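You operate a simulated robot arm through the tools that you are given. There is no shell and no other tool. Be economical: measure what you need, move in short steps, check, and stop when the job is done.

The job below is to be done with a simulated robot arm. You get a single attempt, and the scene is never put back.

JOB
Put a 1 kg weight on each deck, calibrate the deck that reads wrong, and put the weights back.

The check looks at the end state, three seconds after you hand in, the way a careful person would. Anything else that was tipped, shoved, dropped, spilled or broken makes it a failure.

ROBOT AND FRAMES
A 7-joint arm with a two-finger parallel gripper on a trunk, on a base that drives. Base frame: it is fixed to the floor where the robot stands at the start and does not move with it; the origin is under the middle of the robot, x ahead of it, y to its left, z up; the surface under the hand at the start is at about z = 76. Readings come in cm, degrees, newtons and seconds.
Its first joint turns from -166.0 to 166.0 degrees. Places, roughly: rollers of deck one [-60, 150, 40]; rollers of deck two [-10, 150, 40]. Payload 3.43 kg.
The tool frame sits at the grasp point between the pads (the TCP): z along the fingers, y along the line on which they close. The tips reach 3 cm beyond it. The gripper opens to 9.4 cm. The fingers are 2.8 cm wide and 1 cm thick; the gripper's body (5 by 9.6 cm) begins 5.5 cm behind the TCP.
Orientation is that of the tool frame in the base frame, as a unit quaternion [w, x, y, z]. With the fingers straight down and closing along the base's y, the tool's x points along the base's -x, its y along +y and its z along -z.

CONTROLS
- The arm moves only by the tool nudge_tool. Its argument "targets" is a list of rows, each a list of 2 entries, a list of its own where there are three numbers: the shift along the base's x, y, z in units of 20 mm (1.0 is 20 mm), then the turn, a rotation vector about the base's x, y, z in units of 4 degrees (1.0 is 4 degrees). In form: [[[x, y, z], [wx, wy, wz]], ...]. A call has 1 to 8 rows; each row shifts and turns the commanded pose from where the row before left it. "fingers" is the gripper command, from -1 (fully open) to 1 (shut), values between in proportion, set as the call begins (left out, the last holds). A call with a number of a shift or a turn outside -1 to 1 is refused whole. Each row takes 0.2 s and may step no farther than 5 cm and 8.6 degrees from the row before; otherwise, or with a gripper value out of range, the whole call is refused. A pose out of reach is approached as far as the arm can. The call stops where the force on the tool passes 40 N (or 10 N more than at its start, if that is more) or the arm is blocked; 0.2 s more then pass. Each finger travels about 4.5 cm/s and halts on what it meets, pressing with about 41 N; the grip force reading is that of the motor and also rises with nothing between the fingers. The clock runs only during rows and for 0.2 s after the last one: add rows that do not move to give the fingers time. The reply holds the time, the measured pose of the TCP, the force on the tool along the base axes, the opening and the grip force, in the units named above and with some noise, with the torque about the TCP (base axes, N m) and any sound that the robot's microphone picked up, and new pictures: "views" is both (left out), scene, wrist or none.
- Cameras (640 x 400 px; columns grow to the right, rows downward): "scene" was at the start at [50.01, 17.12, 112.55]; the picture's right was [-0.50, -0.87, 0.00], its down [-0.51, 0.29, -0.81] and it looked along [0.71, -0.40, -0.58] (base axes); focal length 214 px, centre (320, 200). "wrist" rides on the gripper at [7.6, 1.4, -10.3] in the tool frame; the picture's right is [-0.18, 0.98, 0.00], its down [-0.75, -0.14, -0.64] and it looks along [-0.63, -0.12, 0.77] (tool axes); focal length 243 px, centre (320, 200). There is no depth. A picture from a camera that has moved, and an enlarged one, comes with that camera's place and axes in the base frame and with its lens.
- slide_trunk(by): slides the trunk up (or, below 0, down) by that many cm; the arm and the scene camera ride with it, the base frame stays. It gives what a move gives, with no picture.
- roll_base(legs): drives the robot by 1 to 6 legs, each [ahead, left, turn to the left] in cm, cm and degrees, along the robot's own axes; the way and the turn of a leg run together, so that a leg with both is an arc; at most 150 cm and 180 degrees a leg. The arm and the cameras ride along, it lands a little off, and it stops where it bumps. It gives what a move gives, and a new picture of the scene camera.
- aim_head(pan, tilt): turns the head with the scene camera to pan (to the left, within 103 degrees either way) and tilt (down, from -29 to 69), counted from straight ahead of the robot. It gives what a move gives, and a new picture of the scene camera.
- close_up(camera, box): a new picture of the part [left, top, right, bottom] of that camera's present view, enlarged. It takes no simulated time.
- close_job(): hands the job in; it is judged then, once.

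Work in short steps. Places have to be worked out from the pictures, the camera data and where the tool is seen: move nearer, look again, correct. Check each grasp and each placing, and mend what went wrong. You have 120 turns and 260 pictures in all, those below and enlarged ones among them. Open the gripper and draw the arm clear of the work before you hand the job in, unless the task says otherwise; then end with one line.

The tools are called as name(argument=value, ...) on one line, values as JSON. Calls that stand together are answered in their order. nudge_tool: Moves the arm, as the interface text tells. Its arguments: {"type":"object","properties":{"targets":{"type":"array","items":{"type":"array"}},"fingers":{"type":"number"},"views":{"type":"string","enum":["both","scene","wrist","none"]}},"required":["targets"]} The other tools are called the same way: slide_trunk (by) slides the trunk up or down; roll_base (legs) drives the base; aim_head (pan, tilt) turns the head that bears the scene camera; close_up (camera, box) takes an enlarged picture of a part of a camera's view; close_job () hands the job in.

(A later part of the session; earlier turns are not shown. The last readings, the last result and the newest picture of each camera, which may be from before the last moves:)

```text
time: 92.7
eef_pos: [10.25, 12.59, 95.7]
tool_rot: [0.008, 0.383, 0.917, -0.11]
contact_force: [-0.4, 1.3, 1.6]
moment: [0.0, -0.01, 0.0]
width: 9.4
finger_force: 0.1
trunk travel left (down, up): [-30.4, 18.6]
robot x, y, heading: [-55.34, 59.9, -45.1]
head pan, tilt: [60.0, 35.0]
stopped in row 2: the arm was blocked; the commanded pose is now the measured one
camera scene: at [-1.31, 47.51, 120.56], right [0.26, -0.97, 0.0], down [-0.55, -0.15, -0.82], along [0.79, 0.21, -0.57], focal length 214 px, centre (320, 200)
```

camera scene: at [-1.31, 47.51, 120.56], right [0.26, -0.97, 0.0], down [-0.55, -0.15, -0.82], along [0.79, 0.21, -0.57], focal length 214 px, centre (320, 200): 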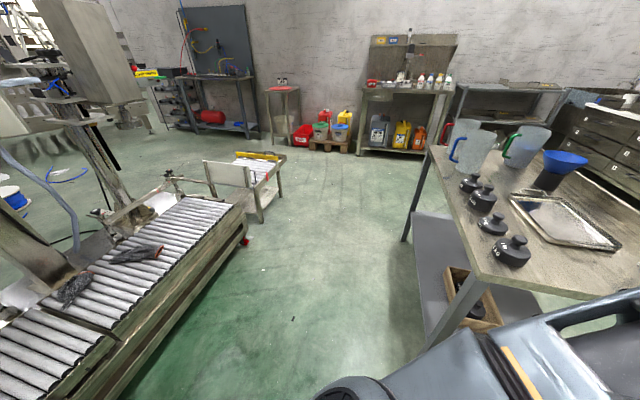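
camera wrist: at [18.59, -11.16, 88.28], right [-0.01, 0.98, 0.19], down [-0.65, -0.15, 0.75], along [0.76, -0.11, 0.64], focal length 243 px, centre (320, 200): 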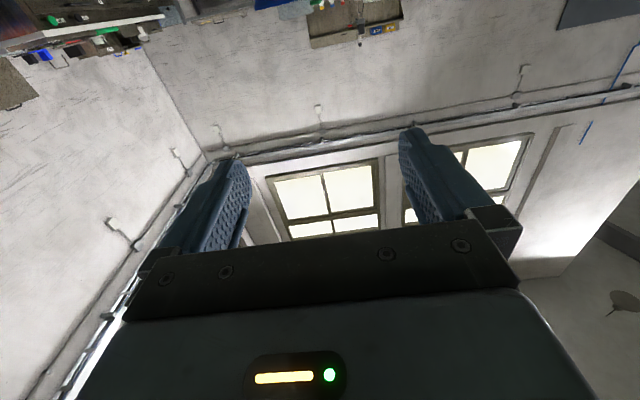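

The arm blocks when moving forward. Let me view it from the head at two pans to see the cause.

aim_head(pan=-40, tilt=20)

aim_head(pan=-95, tilt=15)

```text
time: 94.5
eef_pos: [10.21, 12.54, 95.68]
tool_rot: [0.008, 0.383, 0.917, -0.109]
contact_force: [0.8, 0.5, 0.1]
moment: [0.0, 0.02, 0.02]
width: 9.37
finger_force: 0.1
trunk travel left (down, up): [-30.4, 18.6]
robot x, y, heading: [-55.11, 60.14, -45.1]
head pan, tilt: [-40.0, 20.0]
camera scene: at [-9.02, 35.97, 122.94], right [-1.0, -0.09, 0.0], down [-0.03, 0.34, -0.94], along [0.08, -0.94, -0.34], focal length 214 px, centre (320, 200)
```

scene: 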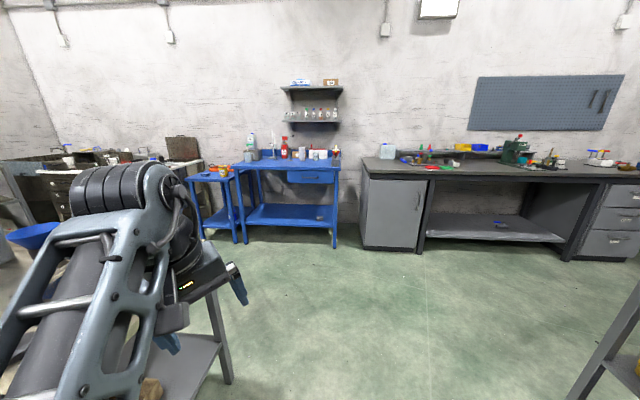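

```text
time: 95.7
eef_pos: [10.25, 12.69, 95.77]
tool_rot: [0.008, 0.382, 0.918, -0.109]
contact_force: [0.2, 0.6, -0.6]
moment: [0.01, -0.01, -0.01]
width: 9.39
finger_force: 0.1
trunk travel left (down, up): [-30.4, 18.6]
robot x, y, heading: [-55.14, 59.67, -45.1]
head pan, tilt: [-95.0, 15.0]
camera scene: at [-16.98, 39.25, 123.76], right [-0.64, 0.77, 0.0], down [0.2, 0.17, -0.97], along [-0.74, -0.62, -0.26], focal length 214 px, centre (320, 200)
```

scene: 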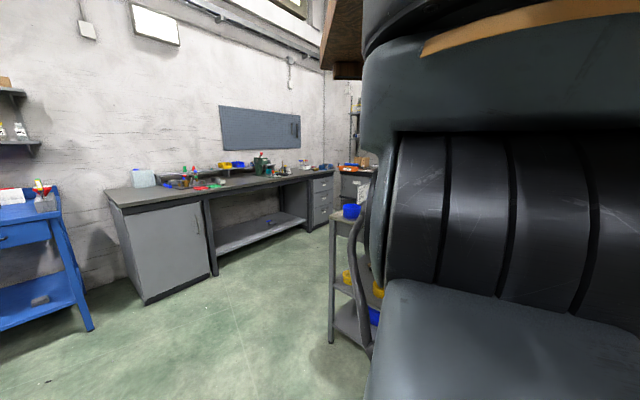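

I'll retrace: tilt the hand back up toward horizontal while moving it forward and right, to let the arm return to its earlier posture.

nudge_tool(targets=[[[0, 0, 0.3], [-0.7, -0.7, 0]], [[0, 0, 0.3], [-0.7, -0.7, 0]], [[0, -0.3, 0.3], [-0.7, -0.7, 0]], [[0, -0.3, 0.3], [-0.7, -0.7, 0]], [[0, -0.5, 0.3], [-0.7, -0.7, 0]], [[0, -0.5, 0.3], [-0.7, -0.7, 0]], [[0, -0.5, 0], [-0.7, -0.7, 0]], [[0, -0.5, 0], [-0.7, -0.7, 0]]], views="none")

aim_head(pan=-20, tilt=45)

```text
time: 97.5
eef_pos: [10.24, 7.48, 99.34]
tool_rot: [0.26, 0.388, 0.86, -0.208]
contact_force: [-0.3, 0.4, -0.6]
moment: [0.01, 0.0, -0.02]
width: 9.38
finger_force: 0.0
trunk travel left (down, up): [-30.4, 18.6]
robot x, y, heading: [-54.86, 60.18, -45.3]
head pan, tilt: [-95.0, 15.0]
```

```text
time: 99.0
eef_pos: [10.29, 7.42, 99.31]
tool_rot: [0.26, 0.387, 0.86, -0.207]
contact_force: [0.1, -0.1, -0.4]
moment: [0.0, 0.02, -0.01]
width: 9.39
finger_force: 0.0
trunk travel left (down, up): [-30.4, 18.6]
robot x, y, heading: [-55.09, 59.99, -45.2]
head pan, tilt: [-20.0, 45.0]
camera scene: at [-6.4, 37.86, 119.08], right [-0.91, -0.42, 0.0], down [-0.3, 0.64, -0.71], along [0.3, -0.64, -0.71], focal length 214 px, centre (320, 200)
```

scene: 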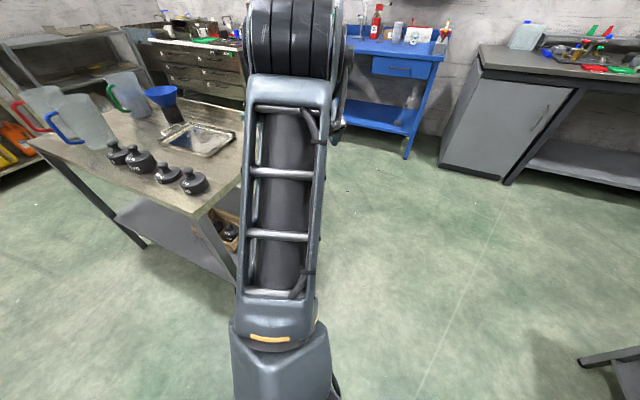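

The arm is now in an elbow-up posture, which suits working downward if the hand is lower. I'll lower the hand while turning it to point straight down.

nudge_tool(targets=[[[0, 0, -1], [0.7, 0.39, 0.07]], [[0, 0, -1], [0.7, 0.39, 0.07]], [[0, 0, -1], [0.7, 0.39, 0.07]], [[0, 0, -1], [0.7, 0.39, 0.07]], [[0, 0, -1], [0.7, 0.39, 0.07]], [[0, 0, -1], [0.7, 0.39, 0.07]], [[0, 0, -1], [0.7, 0.39, 0.07]], [[0, 0, -1], [0.7, 0.39, 0.07]]], views="none")

nudge_tool(targets=[[[0, 0, 0], [0.7, 0.39, 0.07]], [[0, 0, 0], [0.7, 0.39, 0.07]], [[0, 0, 0], [0.7, 0.39, 0.07]], [[0, 0, 0], [0.7, 0.39, 0.07]]], views="both")

```text
time: 100.8
eef_pos: [10.22, 7.44, 83.25]
tool_rot: [0.088, 0.389, 0.914, -0.072]
contact_force: [-0.1, 0.8, 0.9]
moment: [-0.02, -0.03, 0.0]
width: 9.38
finger_force: 0.0
trunk travel left (down, up): [-30.4, 18.6]
robot x, y, heading: [-55.23, 60.41, -45.0]
head pan, tilt: [-20.0, 45.0]
```

```text
time: 101.8
eef_pos: [10.26, 7.43, 83.33]
tool_rot: [0.001, 0.382, 0.924, -0.003]
contact_force: [0.4, 0.4, 0.0]
moment: [0.0, -0.01, 0.0]
width: 9.4
finger_force: 0.0
trunk travel left (down, up): [-30.4, 18.6]
robot x, y, heading: [-55.06, 59.53, -45.3]
head pan, tilt: [-20.0, 45.0]
camera scene: at [-6.41, 37.86, 119.08], right [-0.91, -0.42, 0.0], down [-0.3, 0.64, -0.71], along [0.3, -0.64, -0.71], focal length 214 px, centre (320, 200)
camera wrist: at [5.82, 13.81, 93.58], right [0.82, 0.57, 0.0], down [0.43, -0.63, 0.65], along [0.36, -0.53, -0.76], focal length 243 px, centre (320, 200)
```

scene: 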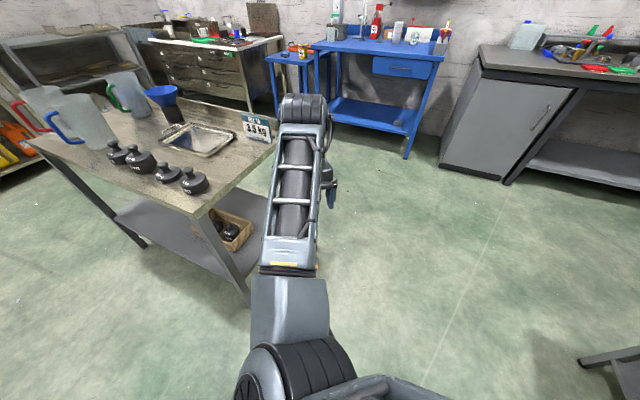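
wrist: 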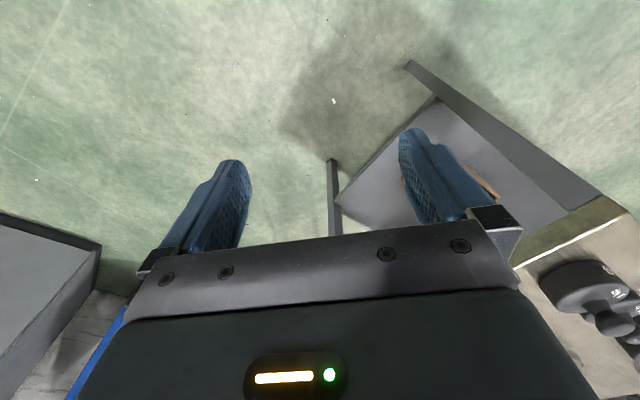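

The hand points straight down with a clean posture. I'll raise the trunk and drive so that the hand comes over the near weight from the left.

slide_trunk(by=15)

roll_base(legs=[[25.6, 28.1, 0]])

close_up(camera="wrist", box=[0, 0, 640, 400])

```text
time: 103.5
eef_pos: [10.21, 7.37, 98.35]
tool_rot: [0.001, 0.382, 0.924, -0.003]
contact_force: [0.4, -1.1, 0.8]
moment: [-0.01, 0.0, 0.01]
width: 9.4
finger_force: 0.0
trunk travel left (down, up): [-45.4, 3.6]
robot x, y, heading: [-55.02, 60.14, -45.1]
head pan, tilt: [-20.0, 45.0]
```

```text
time: 105.9
eef_pos: [48.3, 9.03, 98.41]
tool_rot: [0.001, 0.382, 0.924, -0.003]
contact_force: [-0.4, -0.1, 0.0]
moment: [0.03, -0.02, 0.02]
width: 9.41
finger_force: 0.1
trunk travel left (down, up): [-45.4, 3.6]
robot x, y, heading: [-17.39, 61.67, -45.2]
head pan, tilt: [-20.0, 45.0]
camera scene: at [31.49, 39.48, 134.08], right [-0.91, -0.42, 0.0], down [-0.3, 0.64, -0.71], along [0.3, -0.64, -0.71], focal length 214 px, centre (320, 200)
```

scene: 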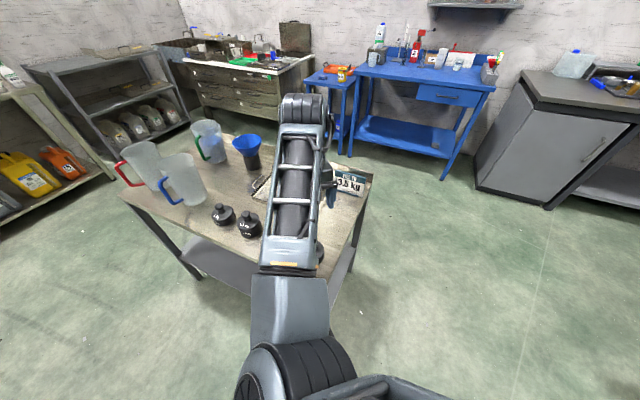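

```text
1.00 times, centred on (320, 200) of wrist (not enlarged: the box is as wide or as high as the picture)
camera zoom: at [43.74, 15.43, 108.58], right [0.82, 0.57, 0.0], down [0.43, -0.63, 0.65], along [0.36, -0.53, -0.76], focal length 243 px, centre (320, 200)
```

zoom: 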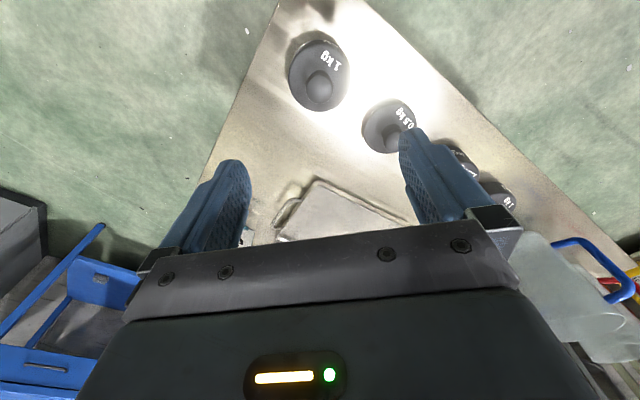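

The near weight is centred. I'll adjust slightly and descend to z≈86.

nudge_tool(targets=[[[-0.1, 0.1, -1], [0, 0, 0]], [[0, 0, -1], [0, 0, 0]], [[0, 0, -1], [0, 0, 0]], [[0, 0, -1], [0, 0, 0]], [[0, 0, -1], [0, 0, 0]], [[0, 0, -1], [0, 0, 0]]])

```text
time: 107.3
eef_pos: [48.05, 9.31, 86.32]
tool_rot: [0.003, 0.382, 0.924, -0.002]
contact_force: [0.5, 0.2, -0.4]
moment: [-0.04, 0.01, 0.01]
width: 9.4
finger_force: 0.0
trunk travel left (down, up): [-45.4, 3.6]
robot x, y, heading: [-17.0, 61.79, -45.1]
head pan, tilt: [-20.0, 45.0]
camera scene: at [31.5, 39.5, 134.08], right [-0.91, -0.42, 0.0], down [-0.3, 0.64, -0.71], along [0.3, -0.64, -0.71], focal length 214 px, centre (320, 200)
camera wrist: at [43.53, 15.69, 96.53], right [0.82, 0.57, 0.0], down [0.43, -0.63, 0.65], along [0.36, -0.53, -0.76], focal length 243 px, centre (320, 200)
```

scene: 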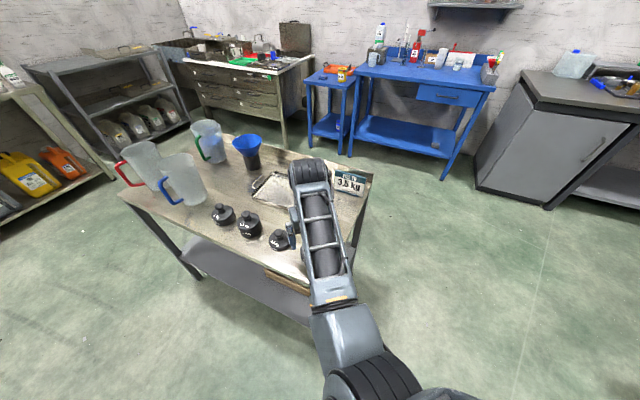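
wrist: 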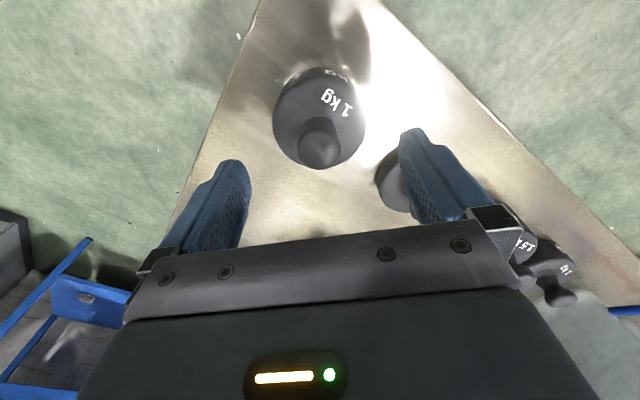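

Aligned. I'll descend to z≈81.9 and look before closing.

nudge_tool(targets=[[[0, 0, -1], [0, 0, 0]], [[0, 0, -0.8], [0, 0, 0]], [[0, 0, -0.4], [0, 0, 0]]])

```text
time: 108.1
eef_pos: [48.0, 9.27, 82.02]
tool_rot: [0.002, 0.381, 0.925, -0.003]
contact_force: [-0.3, 0.7, -0.4]
moment: [0.04, -0.02, 0.03]
width: 9.39
finger_force: 0.0
trunk travel left (down, up): [-45.4, 3.6]
robot x, y, heading: [-17.12, 61.62, -45.0]
head pan, tilt: [-20.0, 45.0]
camera scene: at [31.49, 39.49, 134.08], right [-0.91, -0.42, 0.0], down [-0.3, 0.64, -0.71], along [0.3, -0.64, -0.71], focal length 214 px, centre (320, 200)
camera wrist: at [43.58, 15.66, 92.12], right [0.82, 0.57, 0.0], down [0.43, -0.63, 0.65], along [0.36, -0.53, -0.76], focal length 243 px, centre (320, 200)
```

scene: 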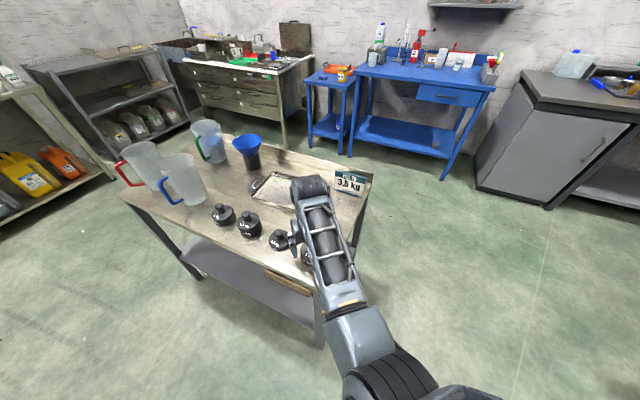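
wrist: 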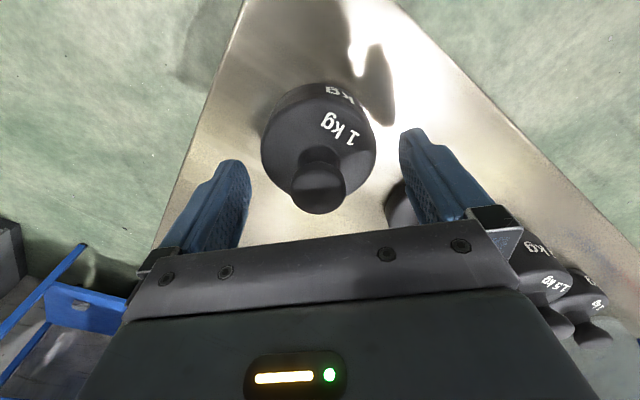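

The knob sits right at the grasp point. Closing.

nudge_tool(targets=[[[0, 0, 0], [0, 0, 0]], [[0, 0, 0], [0, 0, 0]], [[0, 0, 0], [0, 0, 0]], [[0, 0, 0], [0, 0, 0]], [[0, 0, 0], [0, 0, 0]], [[0, 0, 0], [0, 0, 0]]], fingers=1, views="wrist")

```text
time: 109.5
eef_pos: [48.11, 9.37, 81.96]
tool_rot: [0.002, 0.381, 0.924, -0.003]
contact_force: [-2.4, -2.2, -0.5]
moment: [-0.27, 0.06, -0.04]
width: 7.02
finger_force: 40.8
trunk travel left (down, up): [-45.4, 3.6]
robot x, y, heading: [-17.22, 61.9, -44.9]
head pan, tilt: [-20.0, 45.0]
camera wrist: at [43.57, 15.65, 92.12], right [0.82, 0.57, 0.0], down [0.43, -0.63, 0.65], along [0.36, -0.53, -0.76], focal length 243 px, centre (320, 200)
```

wrist: 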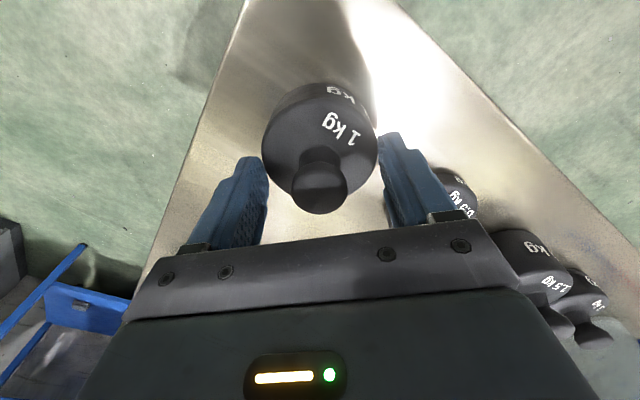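

The fingers closed at 7.0 cm on the body itself, so it's taller than I thought. I'll open, go 1.3 cm lower for a deeper body grip, and close again.

nudge_tool(targets=[[[0, 0, 0], [0, 0, 0]], [[0, 0, 0], [0, 0, 0]], [[0, 0, 0], [0, 0, 0]], [[0, 0, -0.35], [0, 0, 0]], [[0, 0, -0.3], [0, 0, 0]]], fingers=-1, views="none")

nudge_tool(targets=[[[0, 0, 0], [0, 0, 0]], [[0, 0, 0], [0, 0, 0]], [[0, 0, 0], [0, 0, 0]], [[0, 0, 0], [0, 0, 0]], [[0, 0, 0], [0, 0, 0]]], fingers=1, views="none")

nudge_tool(targets=[[[0, 0, 0.5], [0, 0, 0]], [[0, 0, 1], [0, 0, 0]]], views="wrist")

```text
time: 110.7
eef_pos: [48.12, 9.33, 80.64]
tool_rot: [0.001, 0.382, 0.924, -0.003]
contact_force: [-0.5, 0.0, 0.3]
moment: [-0.02, 0.01, -0.01]
width: 9.41
finger_force: 0.0
trunk travel left (down, up): [-45.4, 3.6]
robot x, y, heading: [-16.93, 61.38, -45.3]
head pan, tilt: [-20.0, 45.0]
```

```text
time: 111.9
eef_pos: [48.02, 9.26, 80.65]
tool_rot: [0.002, 0.382, 0.924, -0.003]
contact_force: [1.2, -0.2, -0.1]
moment: [0.05, -0.18, 0.12]
width: 7.04
finger_force: 41.1
trunk travel left (down, up): [-45.4, 3.6]
robot x, y, heading: [-17.34, 61.47, -45.3]
head pan, tilt: [-20.0, 45.0]
```

```text
time: 112.5
eef_pos: [48.11, 9.25, 83.51]
tool_rot: [0.001, 0.382, 0.924, -0.003]
contact_force: [0.9, -0.9, -10.4]
moment: [-0.01, -0.03, 0.02]
width: 7.02
finger_force: 40.7
trunk travel left (down, up): [-45.4, 3.6]
robot x, y, heading: [-17.19, 61.26, -45.3]
head pan, tilt: [-20.0, 45.0]
camera wrist: at [43.59, 15.64, 93.83], right [0.82, 0.57, 0.0], down [0.43, -0.63, 0.65], along [0.36, -0.53, -0.76], focal length 243 px, centre (320, 200)
```

wrist: 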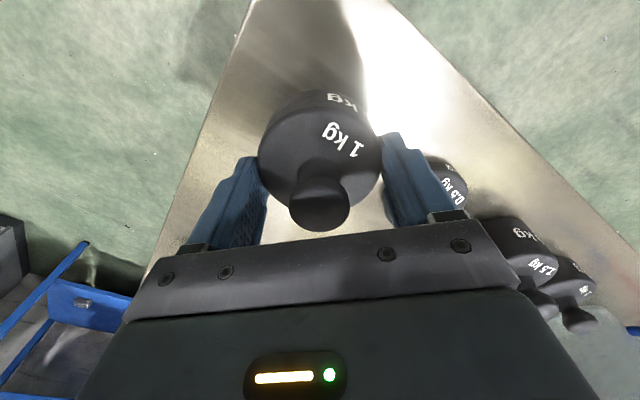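

The weight is held: 10 N, so truly 1 kg. Its home is TCP (48.05, 9.30) with z 80.65 at the table. I'll lift, drive back from the table, lower the trunk part way and turn toward the decks.

nudge_tool(targets=[[[0, 0, 1], [0, 0, 0]], [[0, 0, 1], [0, 0, 0]], [[0, 0, 1], [0, 0, 0]], [[0, 0, 1], [0, 0, 0]]], views="none")

roll_base(legs=[[-18.4, -29.7, 0]])

slide_trunk(by=-22)

roll_base(legs=[[0, 0, 90]])

aim_head(pan=30, tilt=30)

```text
time: 113.5
eef_pos: [48.0, 9.17, 91.69]
tool_rot: [0.001, 0.383, 0.924, -0.002]
contact_force: [-1.4, -1.6, -9.7]
moment: [0.0, -0.09, 0.02]
width: 7.03
finger_force: 41.1
trunk travel left (down, up): [-45.4, 3.6]
robot x, y, heading: [-17.21, 61.64, -44.9]
head pan, tilt: [-20.0, 45.0]
```

```text
time: 115.8
eef_pos: [13.6, 0.79, 91.75]
tool_rot: [0.002, 0.382, 0.924, -0.004]
contact_force: [1.8, -0.2, -9.5]
moment: [0.01, -0.01, -0.01]
width: 7.04
finger_force: 40.8
trunk travel left (down, up): [-45.4, 3.6]
robot x, y, heading: [-51.23, 53.48, -45.1]
head pan, tilt: [-20.0, 45.0]
camera scene: at [-2.9, 31.12, 134.06], right [-0.91, -0.42, 0.0], down [-0.3, 0.64, -0.71], along [0.3, -0.64, -0.71], focal length 214 px, centre (320, 200)
```

scene: 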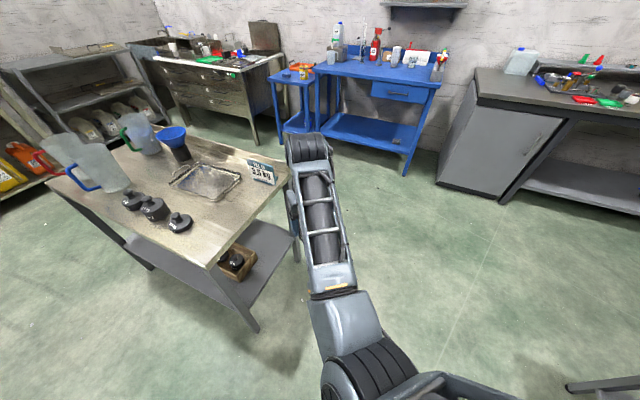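

```text
time: 118.1
eef_pos: [13.58, 0.79, 69.86]
tool_rot: [0.001, 0.382, 0.924, -0.003]
contact_force: [0.5, 0.0, -10.0]
moment: [0.0, -0.01, 0.01]
width: 7.04
finger_force: 40.7
trunk travel left (down, up): [-23.4, 25.6]
robot x, y, heading: [-51.55, 53.25, -45.3]
head pan, tilt: [-20.0, 45.0]
```

```text
time: 122.4
eef_pos: [-0.01, 119.07, 69.65]
tool_rot: [0.003, -0.389, 0.921, -0.002]
contact_force: [0.5, 0.6, -9.3]
moment: [-0.01, 0.03, 0.02]
width: 7.03
finger_force: 41.4
trunk travel left (down, up): [-23.4, 25.6]
robot x, y, heading: [-51.58, 53.17, 45.6]
head pan, tilt: [-20.0, 45.0]
camera scene: at [-29.93, 102.02, 112.06], right [0.43, -0.9, 0.0], down [-0.64, -0.31, -0.71], along [0.64, 0.31, -0.71], focal length 214 px, centre (320, 200)
```

scene: 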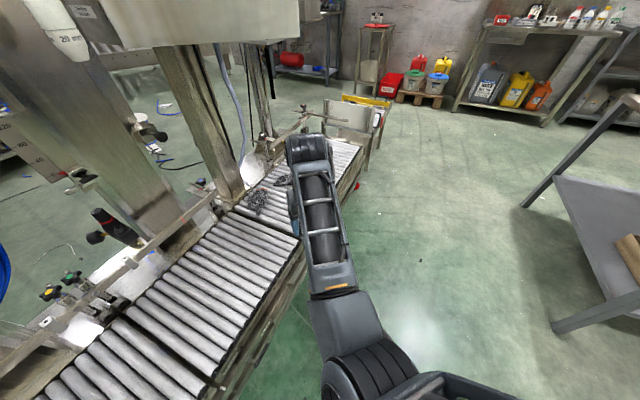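

```text
time: 123.6
eef_pos: [0.06, 119.13, 69.58]
tool_rot: [0.004, -0.389, 0.921, -0.001]
contact_force: [0.0, 0.1, -9.8]
moment: [0.02, 0.01, -0.01]
width: 7.01
finger_force: 41.0
trunk travel left (down, up): [-23.4, 25.6]
robot x, y, heading: [-51.67, 53.0, 45.6]
head pan, tilt: [30.0, 30.0]
camera scene: at [-35.01, 107.25, 114.32], right [0.97, -0.25, 0.0], down [-0.12, -0.48, -0.87], along [0.21, 0.84, -0.5], focal length 214 px, centre (320, 200)
```

scene: 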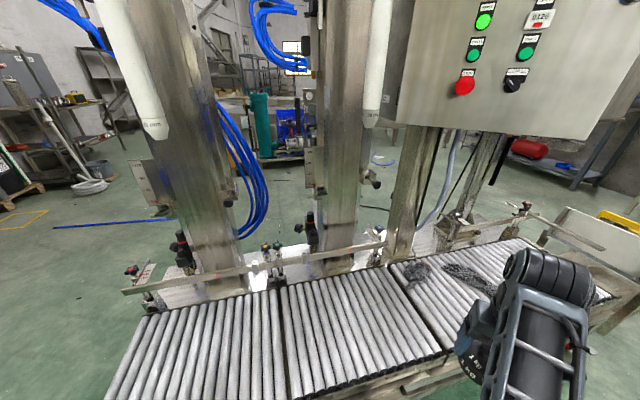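

I can see both decks and the lances end near z 105, well above. Labels and levers on the deck fronts need reading first: I'll turn to face the decks, back off a little, and zoom.

roll_base(legs=[[0, 0, 44.5], [-30, 0, 0]])

aim_head(pan=-25, tilt=40)

```text
time: 127.6
eef_pos: [-60.44, 106.49, 69.78]
tool_rot: [0.004, -0.706, 0.708, -0.001]
contact_force: [0.3, 0.6, -9.4]
moment: [-0.04, 0.0, -0.02]
width: 7.04
finger_force: 40.5
trunk travel left (down, up): [-23.4, 25.6]
robot x, y, heading: [-51.69, 23.56, 89.9]
head pan, tilt: [30.0, 30.0]
camera scene: at [-77.29, 73.51, 114.33], right [0.87, 0.49, 0.0], down [0.25, -0.43, -0.87], along [-0.43, 0.75, -0.5], focal length 214 px, centre (320, 200)
```

scene: 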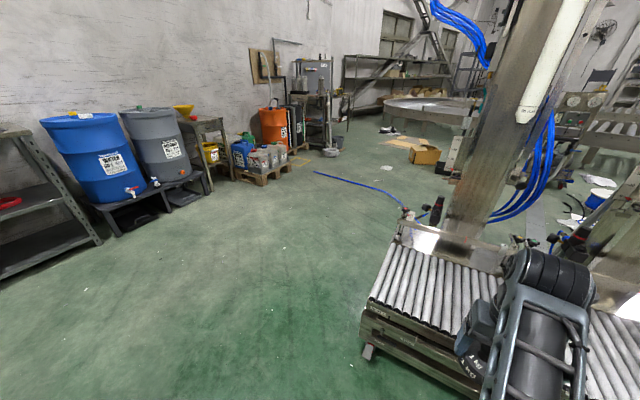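

```text
time: 128.9
eef_pos: [-60.37, 106.59, 69.59]
tool_rot: [0.004, -0.706, 0.708, 0.001]
contact_force: [-0.4, 0.1, -8.6]
moment: [-0.01, 0.03, -0.04]
width: 7.02
finger_force: 41.2
trunk travel left (down, up): [-23.4, 25.6]
robot x, y, heading: [-51.64, 23.54, 89.5]
head pan, tilt: [-25.0, 40.0]
camera scene: at [-69.18, 73.34, 112.79], right [0.9, -0.43, 0.0], down [-0.27, -0.58, -0.77], along [0.33, 0.69, -0.64], focal length 214 px, centre (320, 200)
```

scene: 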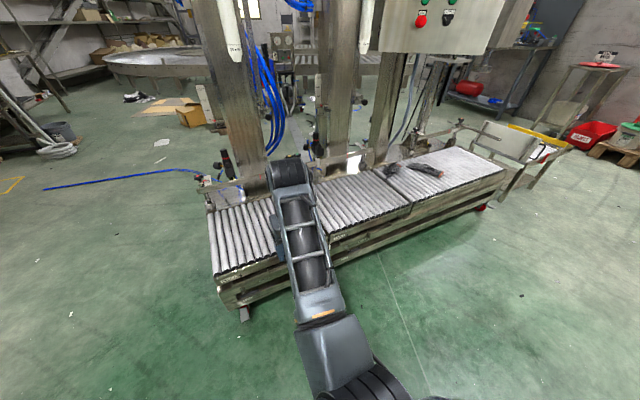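

close_up(camera="scene", box=[205, 255, 295, 315])

close_up(camera="scene", box=[310, 210, 410, 275])

close_up(camera="wrist", box=[0, 0, 640, 400])

```text
6.67 times, centred on (250, 285) of scene
camera zoom: at [-69.18, 73.34, 112.79], right [0.9, -0.43, 0.0], down [-0.27, -0.58, -0.77], along [0.33, 0.69, -0.64], focal length 1430 px, centre (787, -367)
```

zoom: 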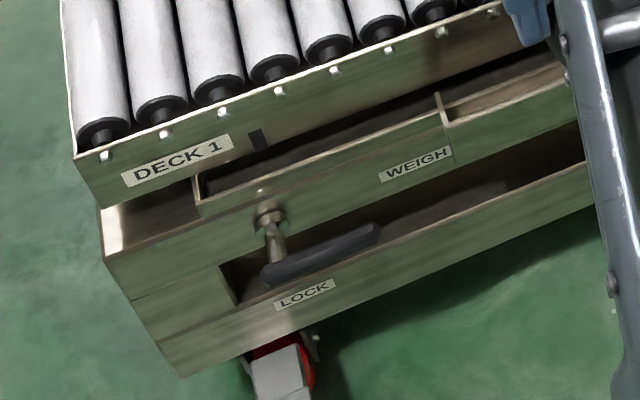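

```text
6.15 times, centred on (360, 242) of scene
camera zoom: at [-69.18, 73.34, 112.79], right [0.9, -0.43, 0.0], down [-0.27, -0.58, -0.77], along [0.33, 0.69, -0.64], focal length 1320 px, centre (74, -62)
```

zoom: 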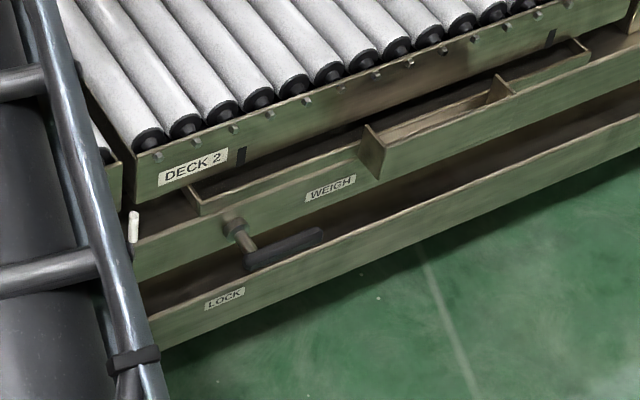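

```text
1.00 times, centred on (320, 200) of wrist (not enlarged: the box is as wide or as high as the picture)
camera zoom: at [-61.96, 98.77, 79.89], right [-0.98, 0.19, 0.0], down [0.14, 0.75, 0.65], along [0.12, 0.63, -0.76], focal length 243 px, centre (320, 200)
```

zoom: 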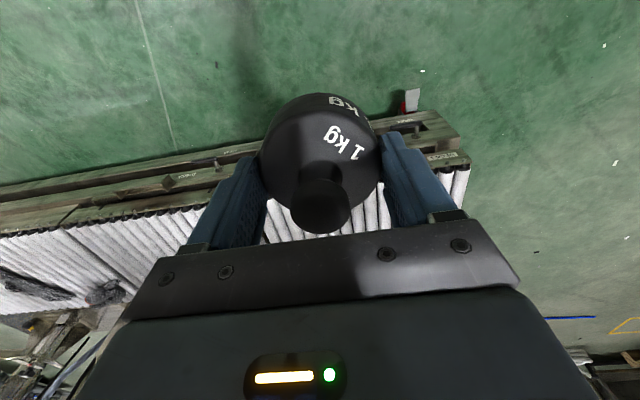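

Both levers point to WEIGH, good. I'll lower the trunk 18 cm and drive forward so the weight hangs over deck one.

slide_trunk(by=-18)

roll_base(legs=[[38, 0, 0]])

close_up(camera="wrist", box=[0, 0, 640, 400])

```text
time: 130.9
eef_pos: [-60.33, 106.54, 51.74]
tool_rot: [0.004, -0.706, 0.708, 0.0]
contact_force: [-0.2, 0.3, -9.4]
moment: [-0.01, -0.04, -0.03]
width: 7.03
finger_force: 41.1
trunk travel left (down, up): [-5.4, 43.6]
robot x, y, heading: [-51.56, 23.1, 89.7]
head pan, tilt: [-25.0, 40.0]
```

```text
time: 133.3
eef_pos: [-59.97, 144.45, 51.79]
tool_rot: [0.004, -0.705, 0.709, 0.0]
contact_force: [0.8, 0.2, -9.3]
moment: [0.03, 0.0, 0.02]
width: 7.03
finger_force: 40.5
trunk travel left (down, up): [-5.4, 43.6]
robot x, y, heading: [-51.35, 61.58, 89.9]
head pan, tilt: [-25.0, 40.0]
camera scene: at [-68.78, 111.39, 94.79], right [0.9, -0.43, 0.0], down [-0.28, -0.58, -0.77], along [0.33, 0.69, -0.64], focal length 214 px, centre (320, 200)
```

scene: 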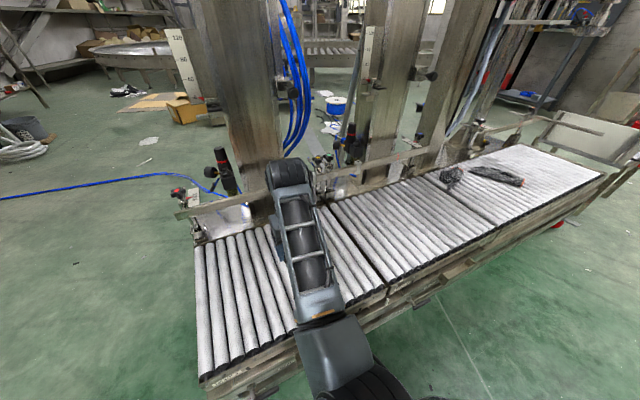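

```text
1.00 times, centred on (320, 200) of wrist (not enlarged: the box is as wide or as high as the picture)
camera zoom: at [-61.51, 136.81, 61.88], right [-0.98, 0.19, 0.0], down [0.14, 0.75, 0.65], along [0.13, 0.63, -0.76], focal length 243 px, centre (320, 200)
```

zoom: 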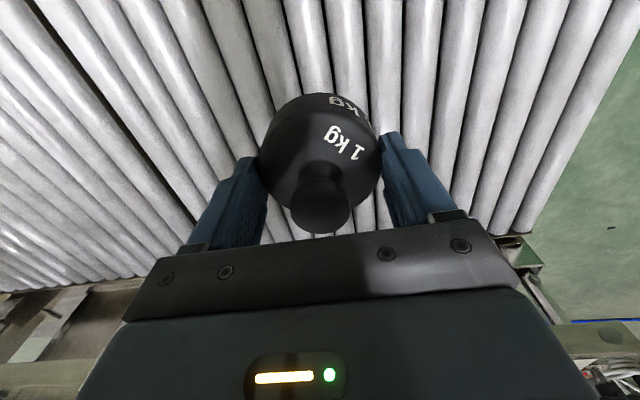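

The weight is over the middle of deck one. I'll lower in steps, looking at the force.

nudge_tool(targets=[[[0, 0, -1], [0, 0, 0]], [[0, 0, -1], [0, 0, 0]], [[0, 0, -1], [0, 0, 0]], [[0, 0, -0.4], [0, 0, 0]]], views="wrist")

```text
time: 134.3
eef_pos: [-59.9, 144.55, 44.87]
tool_rot: [0.004, -0.705, 0.709, -0.001]
contact_force: [0.4, -0.9, -9.1]
moment: [-0.01, 0.03, 0.0]
width: 7.06
finger_force: 41.2
trunk travel left (down, up): [-5.4, 43.6]
robot x, y, heading: [-51.53, 61.61, 89.6]
head pan, tilt: [-25.0, 40.0]
camera wrist: at [-61.49, 136.81, 55.04], right [-0.98, 0.19, 0.0], down [0.14, 0.75, 0.65], along [0.13, 0.63, -0.76], focal length 243 px, centre (320, 200)
```

wrist: 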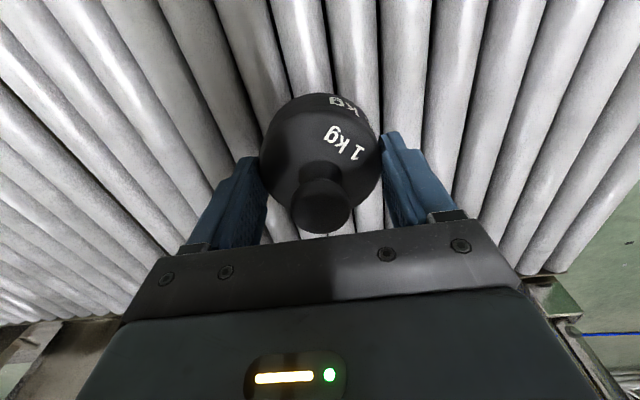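

Not touching yet; I'll continue in 2-mm steps.

nudge_tool(targets=[[[0, 0, -0.1], [0, 0, 0]], [[0, 0, -0.1], [0, 0, 0]]], views="none")

nudge_tool(targets=[[[0, 0, -0.1], [0, 0, 0]], [[0, 0, 0], [0, 0, 0]]], views="none")

nudge_tool(targets=[[[0, 0, -0.1], [0, 0, 0]], [[0, 0, 0], [0, 0, 0]]], views="none")

```text
time: 134.9
eef_pos: [-59.89, 144.6, 44.44]
tool_rot: [0.002, -0.705, 0.709, 0.0]
contact_force: [0.2, 0.4, -9.7]
moment: [-0.05, -0.03, 0.02]
width: 7.03
finger_force: 41.0
trunk travel left (down, up): [-5.4, 43.6]
robot x, y, heading: [-51.17, 61.45, 89.4]
head pan, tilt: [-25.0, 40.0]
```

```text
time: 135.5
eef_pos: [-59.91, 144.6, 44.32]
tool_rot: [0.003, -0.705, 0.709, 0.0]
contact_force: [0.4, -0.3, -9.5]
moment: [-0.03, 0.01, 0.0]
width: 7.05
finger_force: 41.3
trunk travel left (down, up): [-5.4, 43.6]
robot x, y, heading: [-51.57, 61.15, 89.3]
head pan, tilt: [-25.0, 40.0]
```

```text
time: 136.1
eef_pos: [-59.84, 144.57, 44.06]
tool_rot: [0.003, -0.705, 0.709, 0.0]
contact_force: [0.1, -0.6, -10.2]
moment: [-0.01, 0.02, -0.01]
width: 6.99
finger_force: 41.1
trunk travel left (down, up): [-5.4, 43.6]
robot x, y, heading: [-51.61, 61.4, 89.7]
head pan, tilt: [-25.0, 40.0]
```

nudge_tool(targets=[[[0, 0, -0.15], [0, 0, 0]], [[0, 0, 0], [0, 0, 0]]], views="none")

nudge_tool(targets=[[[0, 0, -0.15], [0, 0, 0]], [[0, 0, 0], [0, 0, 0]]], views="none")

nudge_tool(targets=[[[0, 0, -0.15], [0, 0, 0]], [[0, 0, 0], [0, 0, 0]]], views="wrist")

```text
time: 136.7
eef_pos: [-59.94, 144.62, 43.76]
tool_rot: [0.003, -0.705, 0.709, 0.0]
contact_force: [0.1, -0.2, -9.6]
moment: [-0.01, 0.01, 0.0]
width: 7.02
finger_force: 40.9
trunk travel left (down, up): [-5.4, 43.6]
robot x, y, heading: [-51.48, 61.66, 89.5]
head pan, tilt: [-25.0, 40.0]
```

```text
time: 137.3
eef_pos: [-59.88, 144.71, 43.44]
tool_rot: [0.003, -0.705, 0.709, -0.001]
contact_force: [-0.3, -1.0, -9.6]
moment: [-0.04, -0.01, 0.0]
width: 7.01
finger_force: 41.0
trunk travel left (down, up): [-5.4, 43.6]
robot x, y, heading: [-51.33, 61.4, 89.5]
head pan, tilt: [-25.0, 40.0]
```

```text
time: 137.9
eef_pos: [-59.89, 144.65, 43.22]
tool_rot: [0.004, -0.706, 0.709, 0.0]
contact_force: [0.5, 0.1, -10.6]
moment: [-0.05, 0.03, 0.0]
width: 7.04
finger_force: 40.6
trunk travel left (down, up): [-5.4, 43.6]
robot x, y, heading: [-51.71, 61.43, 89.7]
head pan, tilt: [-25.0, 40.0]
camera wrist: at [-61.48, 136.82, 53.39], right [-0.98, 0.19, 0.0], down [0.14, 0.75, 0.65], along [0.13, 0.63, -0.76], focal length 243 px, centre (320, 200)
```

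wrist: 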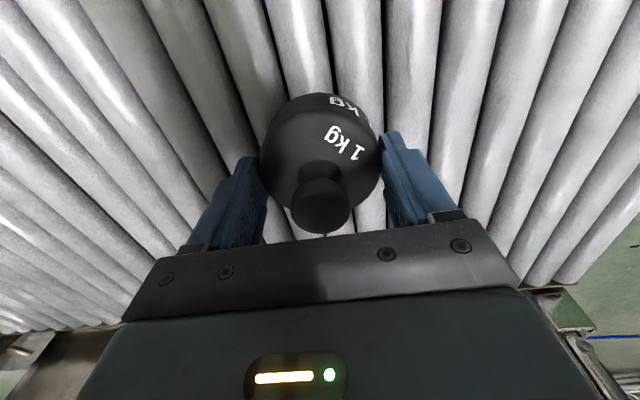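

nudge_tool(targets=[[[0, 0, -0.12], [0, 0, 0]], [[0, 0, -0.12], [0, 0, 0]], [[0, 0, 0], [0, 0, 0]]], views="none")

nudge_tool(targets=[[[0, 0, -0.12], [0, 0, 0]], [[0, 0, -0.12], [0, 0, 0]], [[0, 0, 0], [0, 0, 0]]], views="none")

nudge_tool(targets=[[[0, 0, -0.12], [0, 0, 0]], [[0, 0, -0.12], [0, 0, 0]], [[0, 0, 0], [0, 0, 0]]], views="wrist")

```text
time: 138.7
eef_pos: [-60.01, 144.57, 42.63]
tool_rot: [0.003, -0.706, 0.709, -0.001]
contact_force: [1.0, 0.8, -10.0]
moment: [0.01, 0.0, -0.02]
width: 7.05
finger_force: 41.6
trunk travel left (down, up): [-5.4, 43.6]
robot x, y, heading: [-51.37, 61.26, 89.4]
head pan, tilt: [-25.0, 40.0]
```

```text
time: 139.5
eef_pos: [-59.73, 144.57, 42.2]
tool_rot: [0.004, -0.705, 0.709, 0.0]
contact_force: [-0.3, -0.4, -9.5]
moment: [-0.01, 0.03, 0.0]
width: 7.01
finger_force: 40.7
trunk travel left (down, up): [-5.4, 43.6]
robot x, y, heading: [-51.37, 61.2, 89.7]
head pan, tilt: [-25.0, 40.0]
```

```text
time: 140.3
eef_pos: [-59.94, 144.57, 41.74]
tool_rot: [0.003, -0.705, 0.709, 0.0]
contact_force: [0.2, -7.6, 13.6]
moment: [-0.63, 0.75, 0.24]
width: 7.02
finger_force: 41.3
trunk travel left (down, up): [-5.4, 43.6]
robot x, y, heading: [-51.58, 61.2, 89.7]
head pan, tilt: [-25.0, 40.0]
camera wrist: at [-61.51, 136.79, 52.09], right [-0.98, 0.19, 0.0], down [0.14, 0.75, 0.65], along [0.12, 0.64, -0.76], focal length 243 px, centre (320, 200)
```

wrist: 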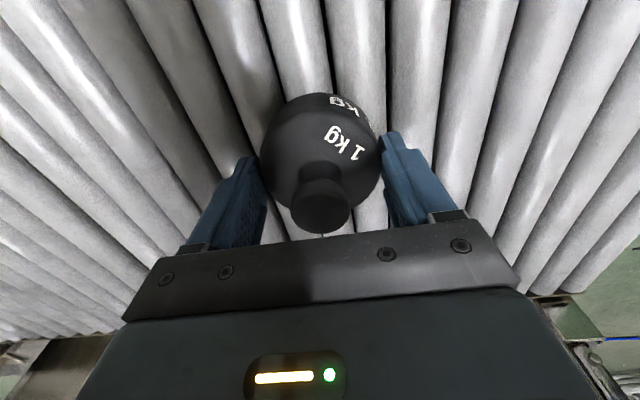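

Contact: the deck surface is at TCP z≈41.9. I'll ease up 1 mm and release, then rise clear.

nudge_tool(targets=[[[0, 0, 0.06], [0, 0, 0]], [[0, 0, 0], [0, 0, 0]]], views="none")

nudge_tool(targets=[[[0, 0, 0], [0, 0, 0]], [[0, 0, 0], [0, 0, 0]], [[0, 0, 0], [0, 0, 0]], [[0, 0, 0], [0, 0, 0]], [[0, 0, 1], [0, 0, 0]], [[0, 0, 1], [0, 0, 0]], [[0, 0, 1], [0, 0, 0]], [[0, 0, 1], [0, 0, 0]]], fingers=-1, views="wrist")

aim_head(pan=-55, tilt=-15)

```text
time: 140.9
eef_pos: [-59.86, 144.55, 41.87]
tool_rot: [0.004, -0.705, 0.71, 0.001]
contact_force: [-0.5, -1.4, 6.7]
moment: [-0.08, 0.5, 0.02]
width: 7.03
finger_force: 40.5
trunk travel left (down, up): [-5.4, 43.6]
robot x, y, heading: [-51.54, 61.65, 89.3]
head pan, tilt: [-25.0, 40.0]
```

```text
time: 142.7
eef_pos: [-60.08, 144.63, 49.89]
tool_rot: [0.003, -0.706, 0.709, -0.001]
contact_force: [0.3, -0.2, 0.3]
moment: [-0.01, 0.01, -0.01]
width: 9.39
finger_force: 0.0
trunk travel left (down, up): [-5.4, 43.6]
robot x, y, heading: [-51.53, 61.15, 89.6]
head pan, tilt: [-25.0, 40.0]
camera wrist: at [-61.56, 136.8, 60.02], right [-0.98, 0.19, 0.0], down [0.14, 0.75, 0.65], along [0.12, 0.63, -0.76], focal length 243 px, centre (320, 200)
```

wrist: 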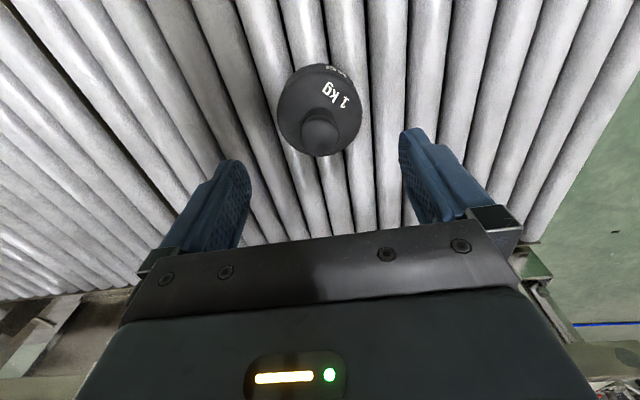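

```text
time: 143.9
eef_pos: [-60.03, 144.42, 49.81]
tool_rot: [0.004, -0.705, 0.709, 0.001]
contact_force: [0.8, 0.4, 1.1]
moment: [0.01, -0.03, 0.0]
width: 9.41
finger_force: 0.0
trunk travel left (down, up): [-5.4, 43.6]
robot x, y, heading: [-51.49, 61.55, 89.5]
head pan, tilt: [-55.0, -15.0]
camera scene: at [-65.81, 108.27, 103.41], right [0.57, -0.82, 0.0], down [0.21, 0.15, -0.97], along [0.8, 0.55, 0.26], focal length 214 px, centre (320, 200)
```

scene: 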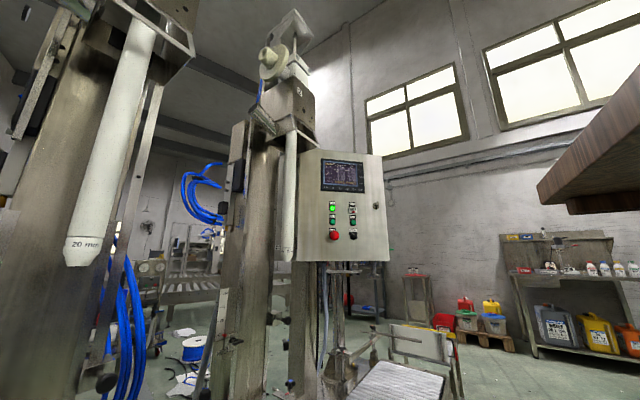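

The weight stands on deck one. Reading the panel.

close_up(camera="scene", box=[315, 155, 370, 195])

close_up(camera="scene", box=[320, 190, 380, 245])

```text
10.00 times, centred on (342, 175) of scene
camera zoom: at [-65.81, 108.27, 103.41], right [0.57, -0.82, 0.0], down [0.21, 0.15, -0.97], along [0.8, 0.55, 0.26], focal length 2145 px, centre (95, 450)
```

zoom: 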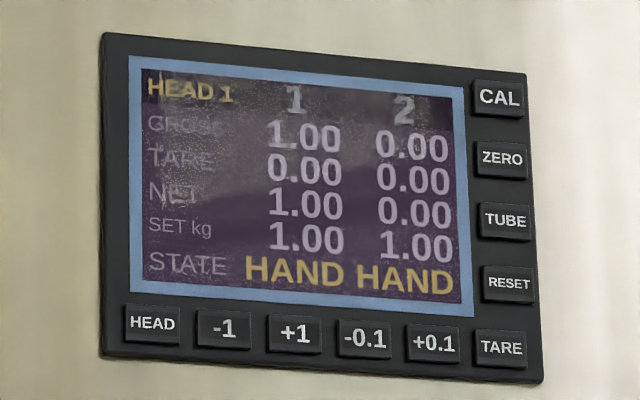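

```text
7.27 times, centred on (350, 218) of scene
camera zoom: at [-65.81, 108.27, 103.41], right [0.57, -0.82, 0.0], down [0.21, 0.15, -0.97], along [0.8, 0.55, 0.26], focal length 1560 px, centre (102, 73)
```

zoom: 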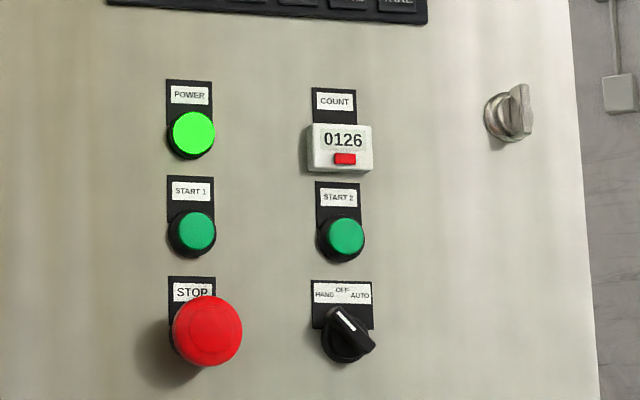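

Deck one reads 1.00, so it's right; deck two must be checked. I'll fetch the far 1 kg weight: back off, turn, raise the trunk and come in from the left side of the table.

roll_base(legs=[[-10, 0, 0], [0, 0, -134.7]])

slide_trunk(by=43)

aim_head(pan=5, tilt=50)

```text
time: 150.6
eef_pos: [13.03, -1.76, 49.9]
tool_rot: [0.002, 0.387, 0.922, -0.003]
contact_force: [-0.1, -0.2, -0.2]
moment: [-0.02, -0.02, 0.0]
width: 9.41
finger_force: 0.1
trunk travel left (down, up): [-5.4, 43.6]
robot x, y, heading: [-52.23, 51.49, -45.6]
head pan, tilt: [-55.0, -15.0]
camera scene: at [-8.0, 28.24, 103.42], right [-0.98, 0.19, 0.0], down [-0.05, -0.25, -0.97], along [-0.18, -0.95, 0.26], focal length 214 px, centre (320, 200)
```

scene: 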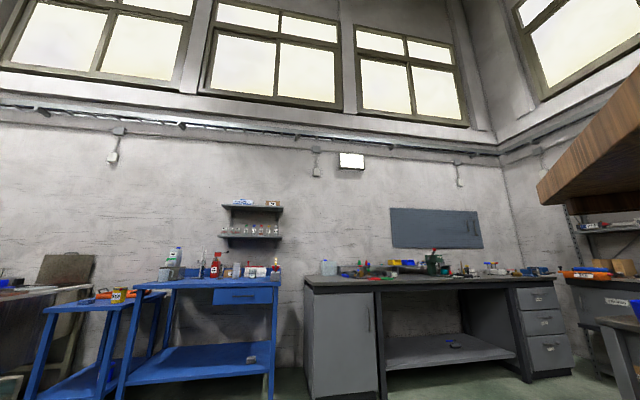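

```text
refused: 43 is not a number from -40 to 40
```

```text
time: 152.0
eef_pos: [13.02, -1.63, 49.82]
tool_rot: [0.002, 0.387, 0.922, -0.004]
contact_force: [0.2, 0.2, 1.3]
moment: [-0.01, -0.02, -0.01]
width: 9.39
finger_force: 0.0
trunk travel left (down, up): [-5.4, 43.6]
robot x, y, heading: [-51.78, 51.35, -45.8]
head pan, tilt: [5.0, 50.0]
camera scene: at [-0.67, 31.12, 93.39], right [-0.65, -0.76, 0.0], down [-0.58, 0.5, -0.64], along [0.49, -0.42, -0.77], focal length 214 px, centre (320, 200)
```

scene: 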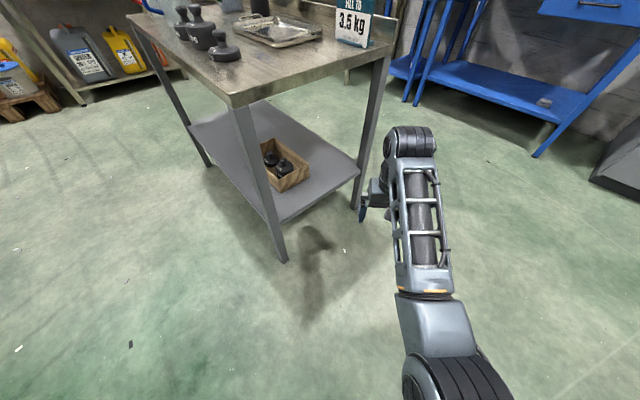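

I'll raise the trunk by 40 and drive left then forward to the far weight.

slide_trunk(by=40)

roll_base(legs=[[0, 55.5, 0.5], [40, 0, 0]])

close_up(camera="wrist", box=[0, 0, 640, 400])

```text
time: 155.8
eef_pos: [13.17, -1.65, 89.81]
tool_rot: [0.002, 0.387, 0.922, -0.003]
contact_force: [0.2, 0.0, -0.7]
moment: [-0.03, 0.01, -0.04]
width: 9.36
finger_force: 0.1
trunk travel left (down, up): [-45.4, 3.6]
robot x, y, heading: [-51.59, 51.3, -45.6]
head pan, tilt: [5.0, 50.0]
```

```text
time: 158.7
eef_pos: [50.42, 33.23, 89.79]
tool_rot: [0.002, 0.347, 0.938, -0.002]
contact_force: [-0.2, -0.4, 0.1]
moment: [0.03, -0.02, -0.01]
width: 9.41
finger_force: 0.1
trunk travel left (down, up): [-45.4, 3.6]
robot x, y, heading: [-18.98, 80.77, -40.8]
head pan, tilt: [5.0, 50.0]
stopped in leg 1: the robot was blocked; the commanded pose is now the measured one
camera scene: at [33.8, 64.61, 133.39], right [-0.59, -0.81, 0.0], down [-0.62, 0.45, -0.64], along [0.52, -0.38, -0.77], focal length 214 px, centre (320, 200)
```

scene: 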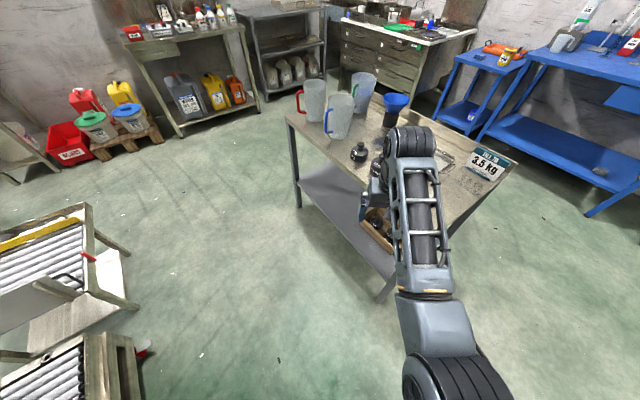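

```text
1.00 times, centred on (320, 200) of wrist (not enlarged: the box is as wide or as high as the picture)
camera zoom: at [45.36, 39.14, 100.0], right [0.78, 0.63, 0.0], down [0.48, -0.59, 0.65], along [0.4, -0.51, -0.76], focal length 243 px, centre (320, 200)
```

zoom: 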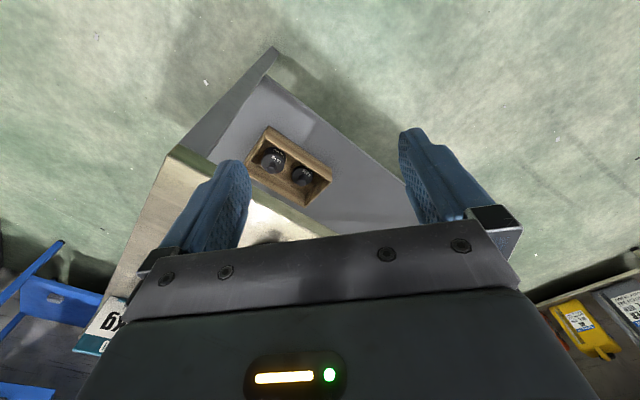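

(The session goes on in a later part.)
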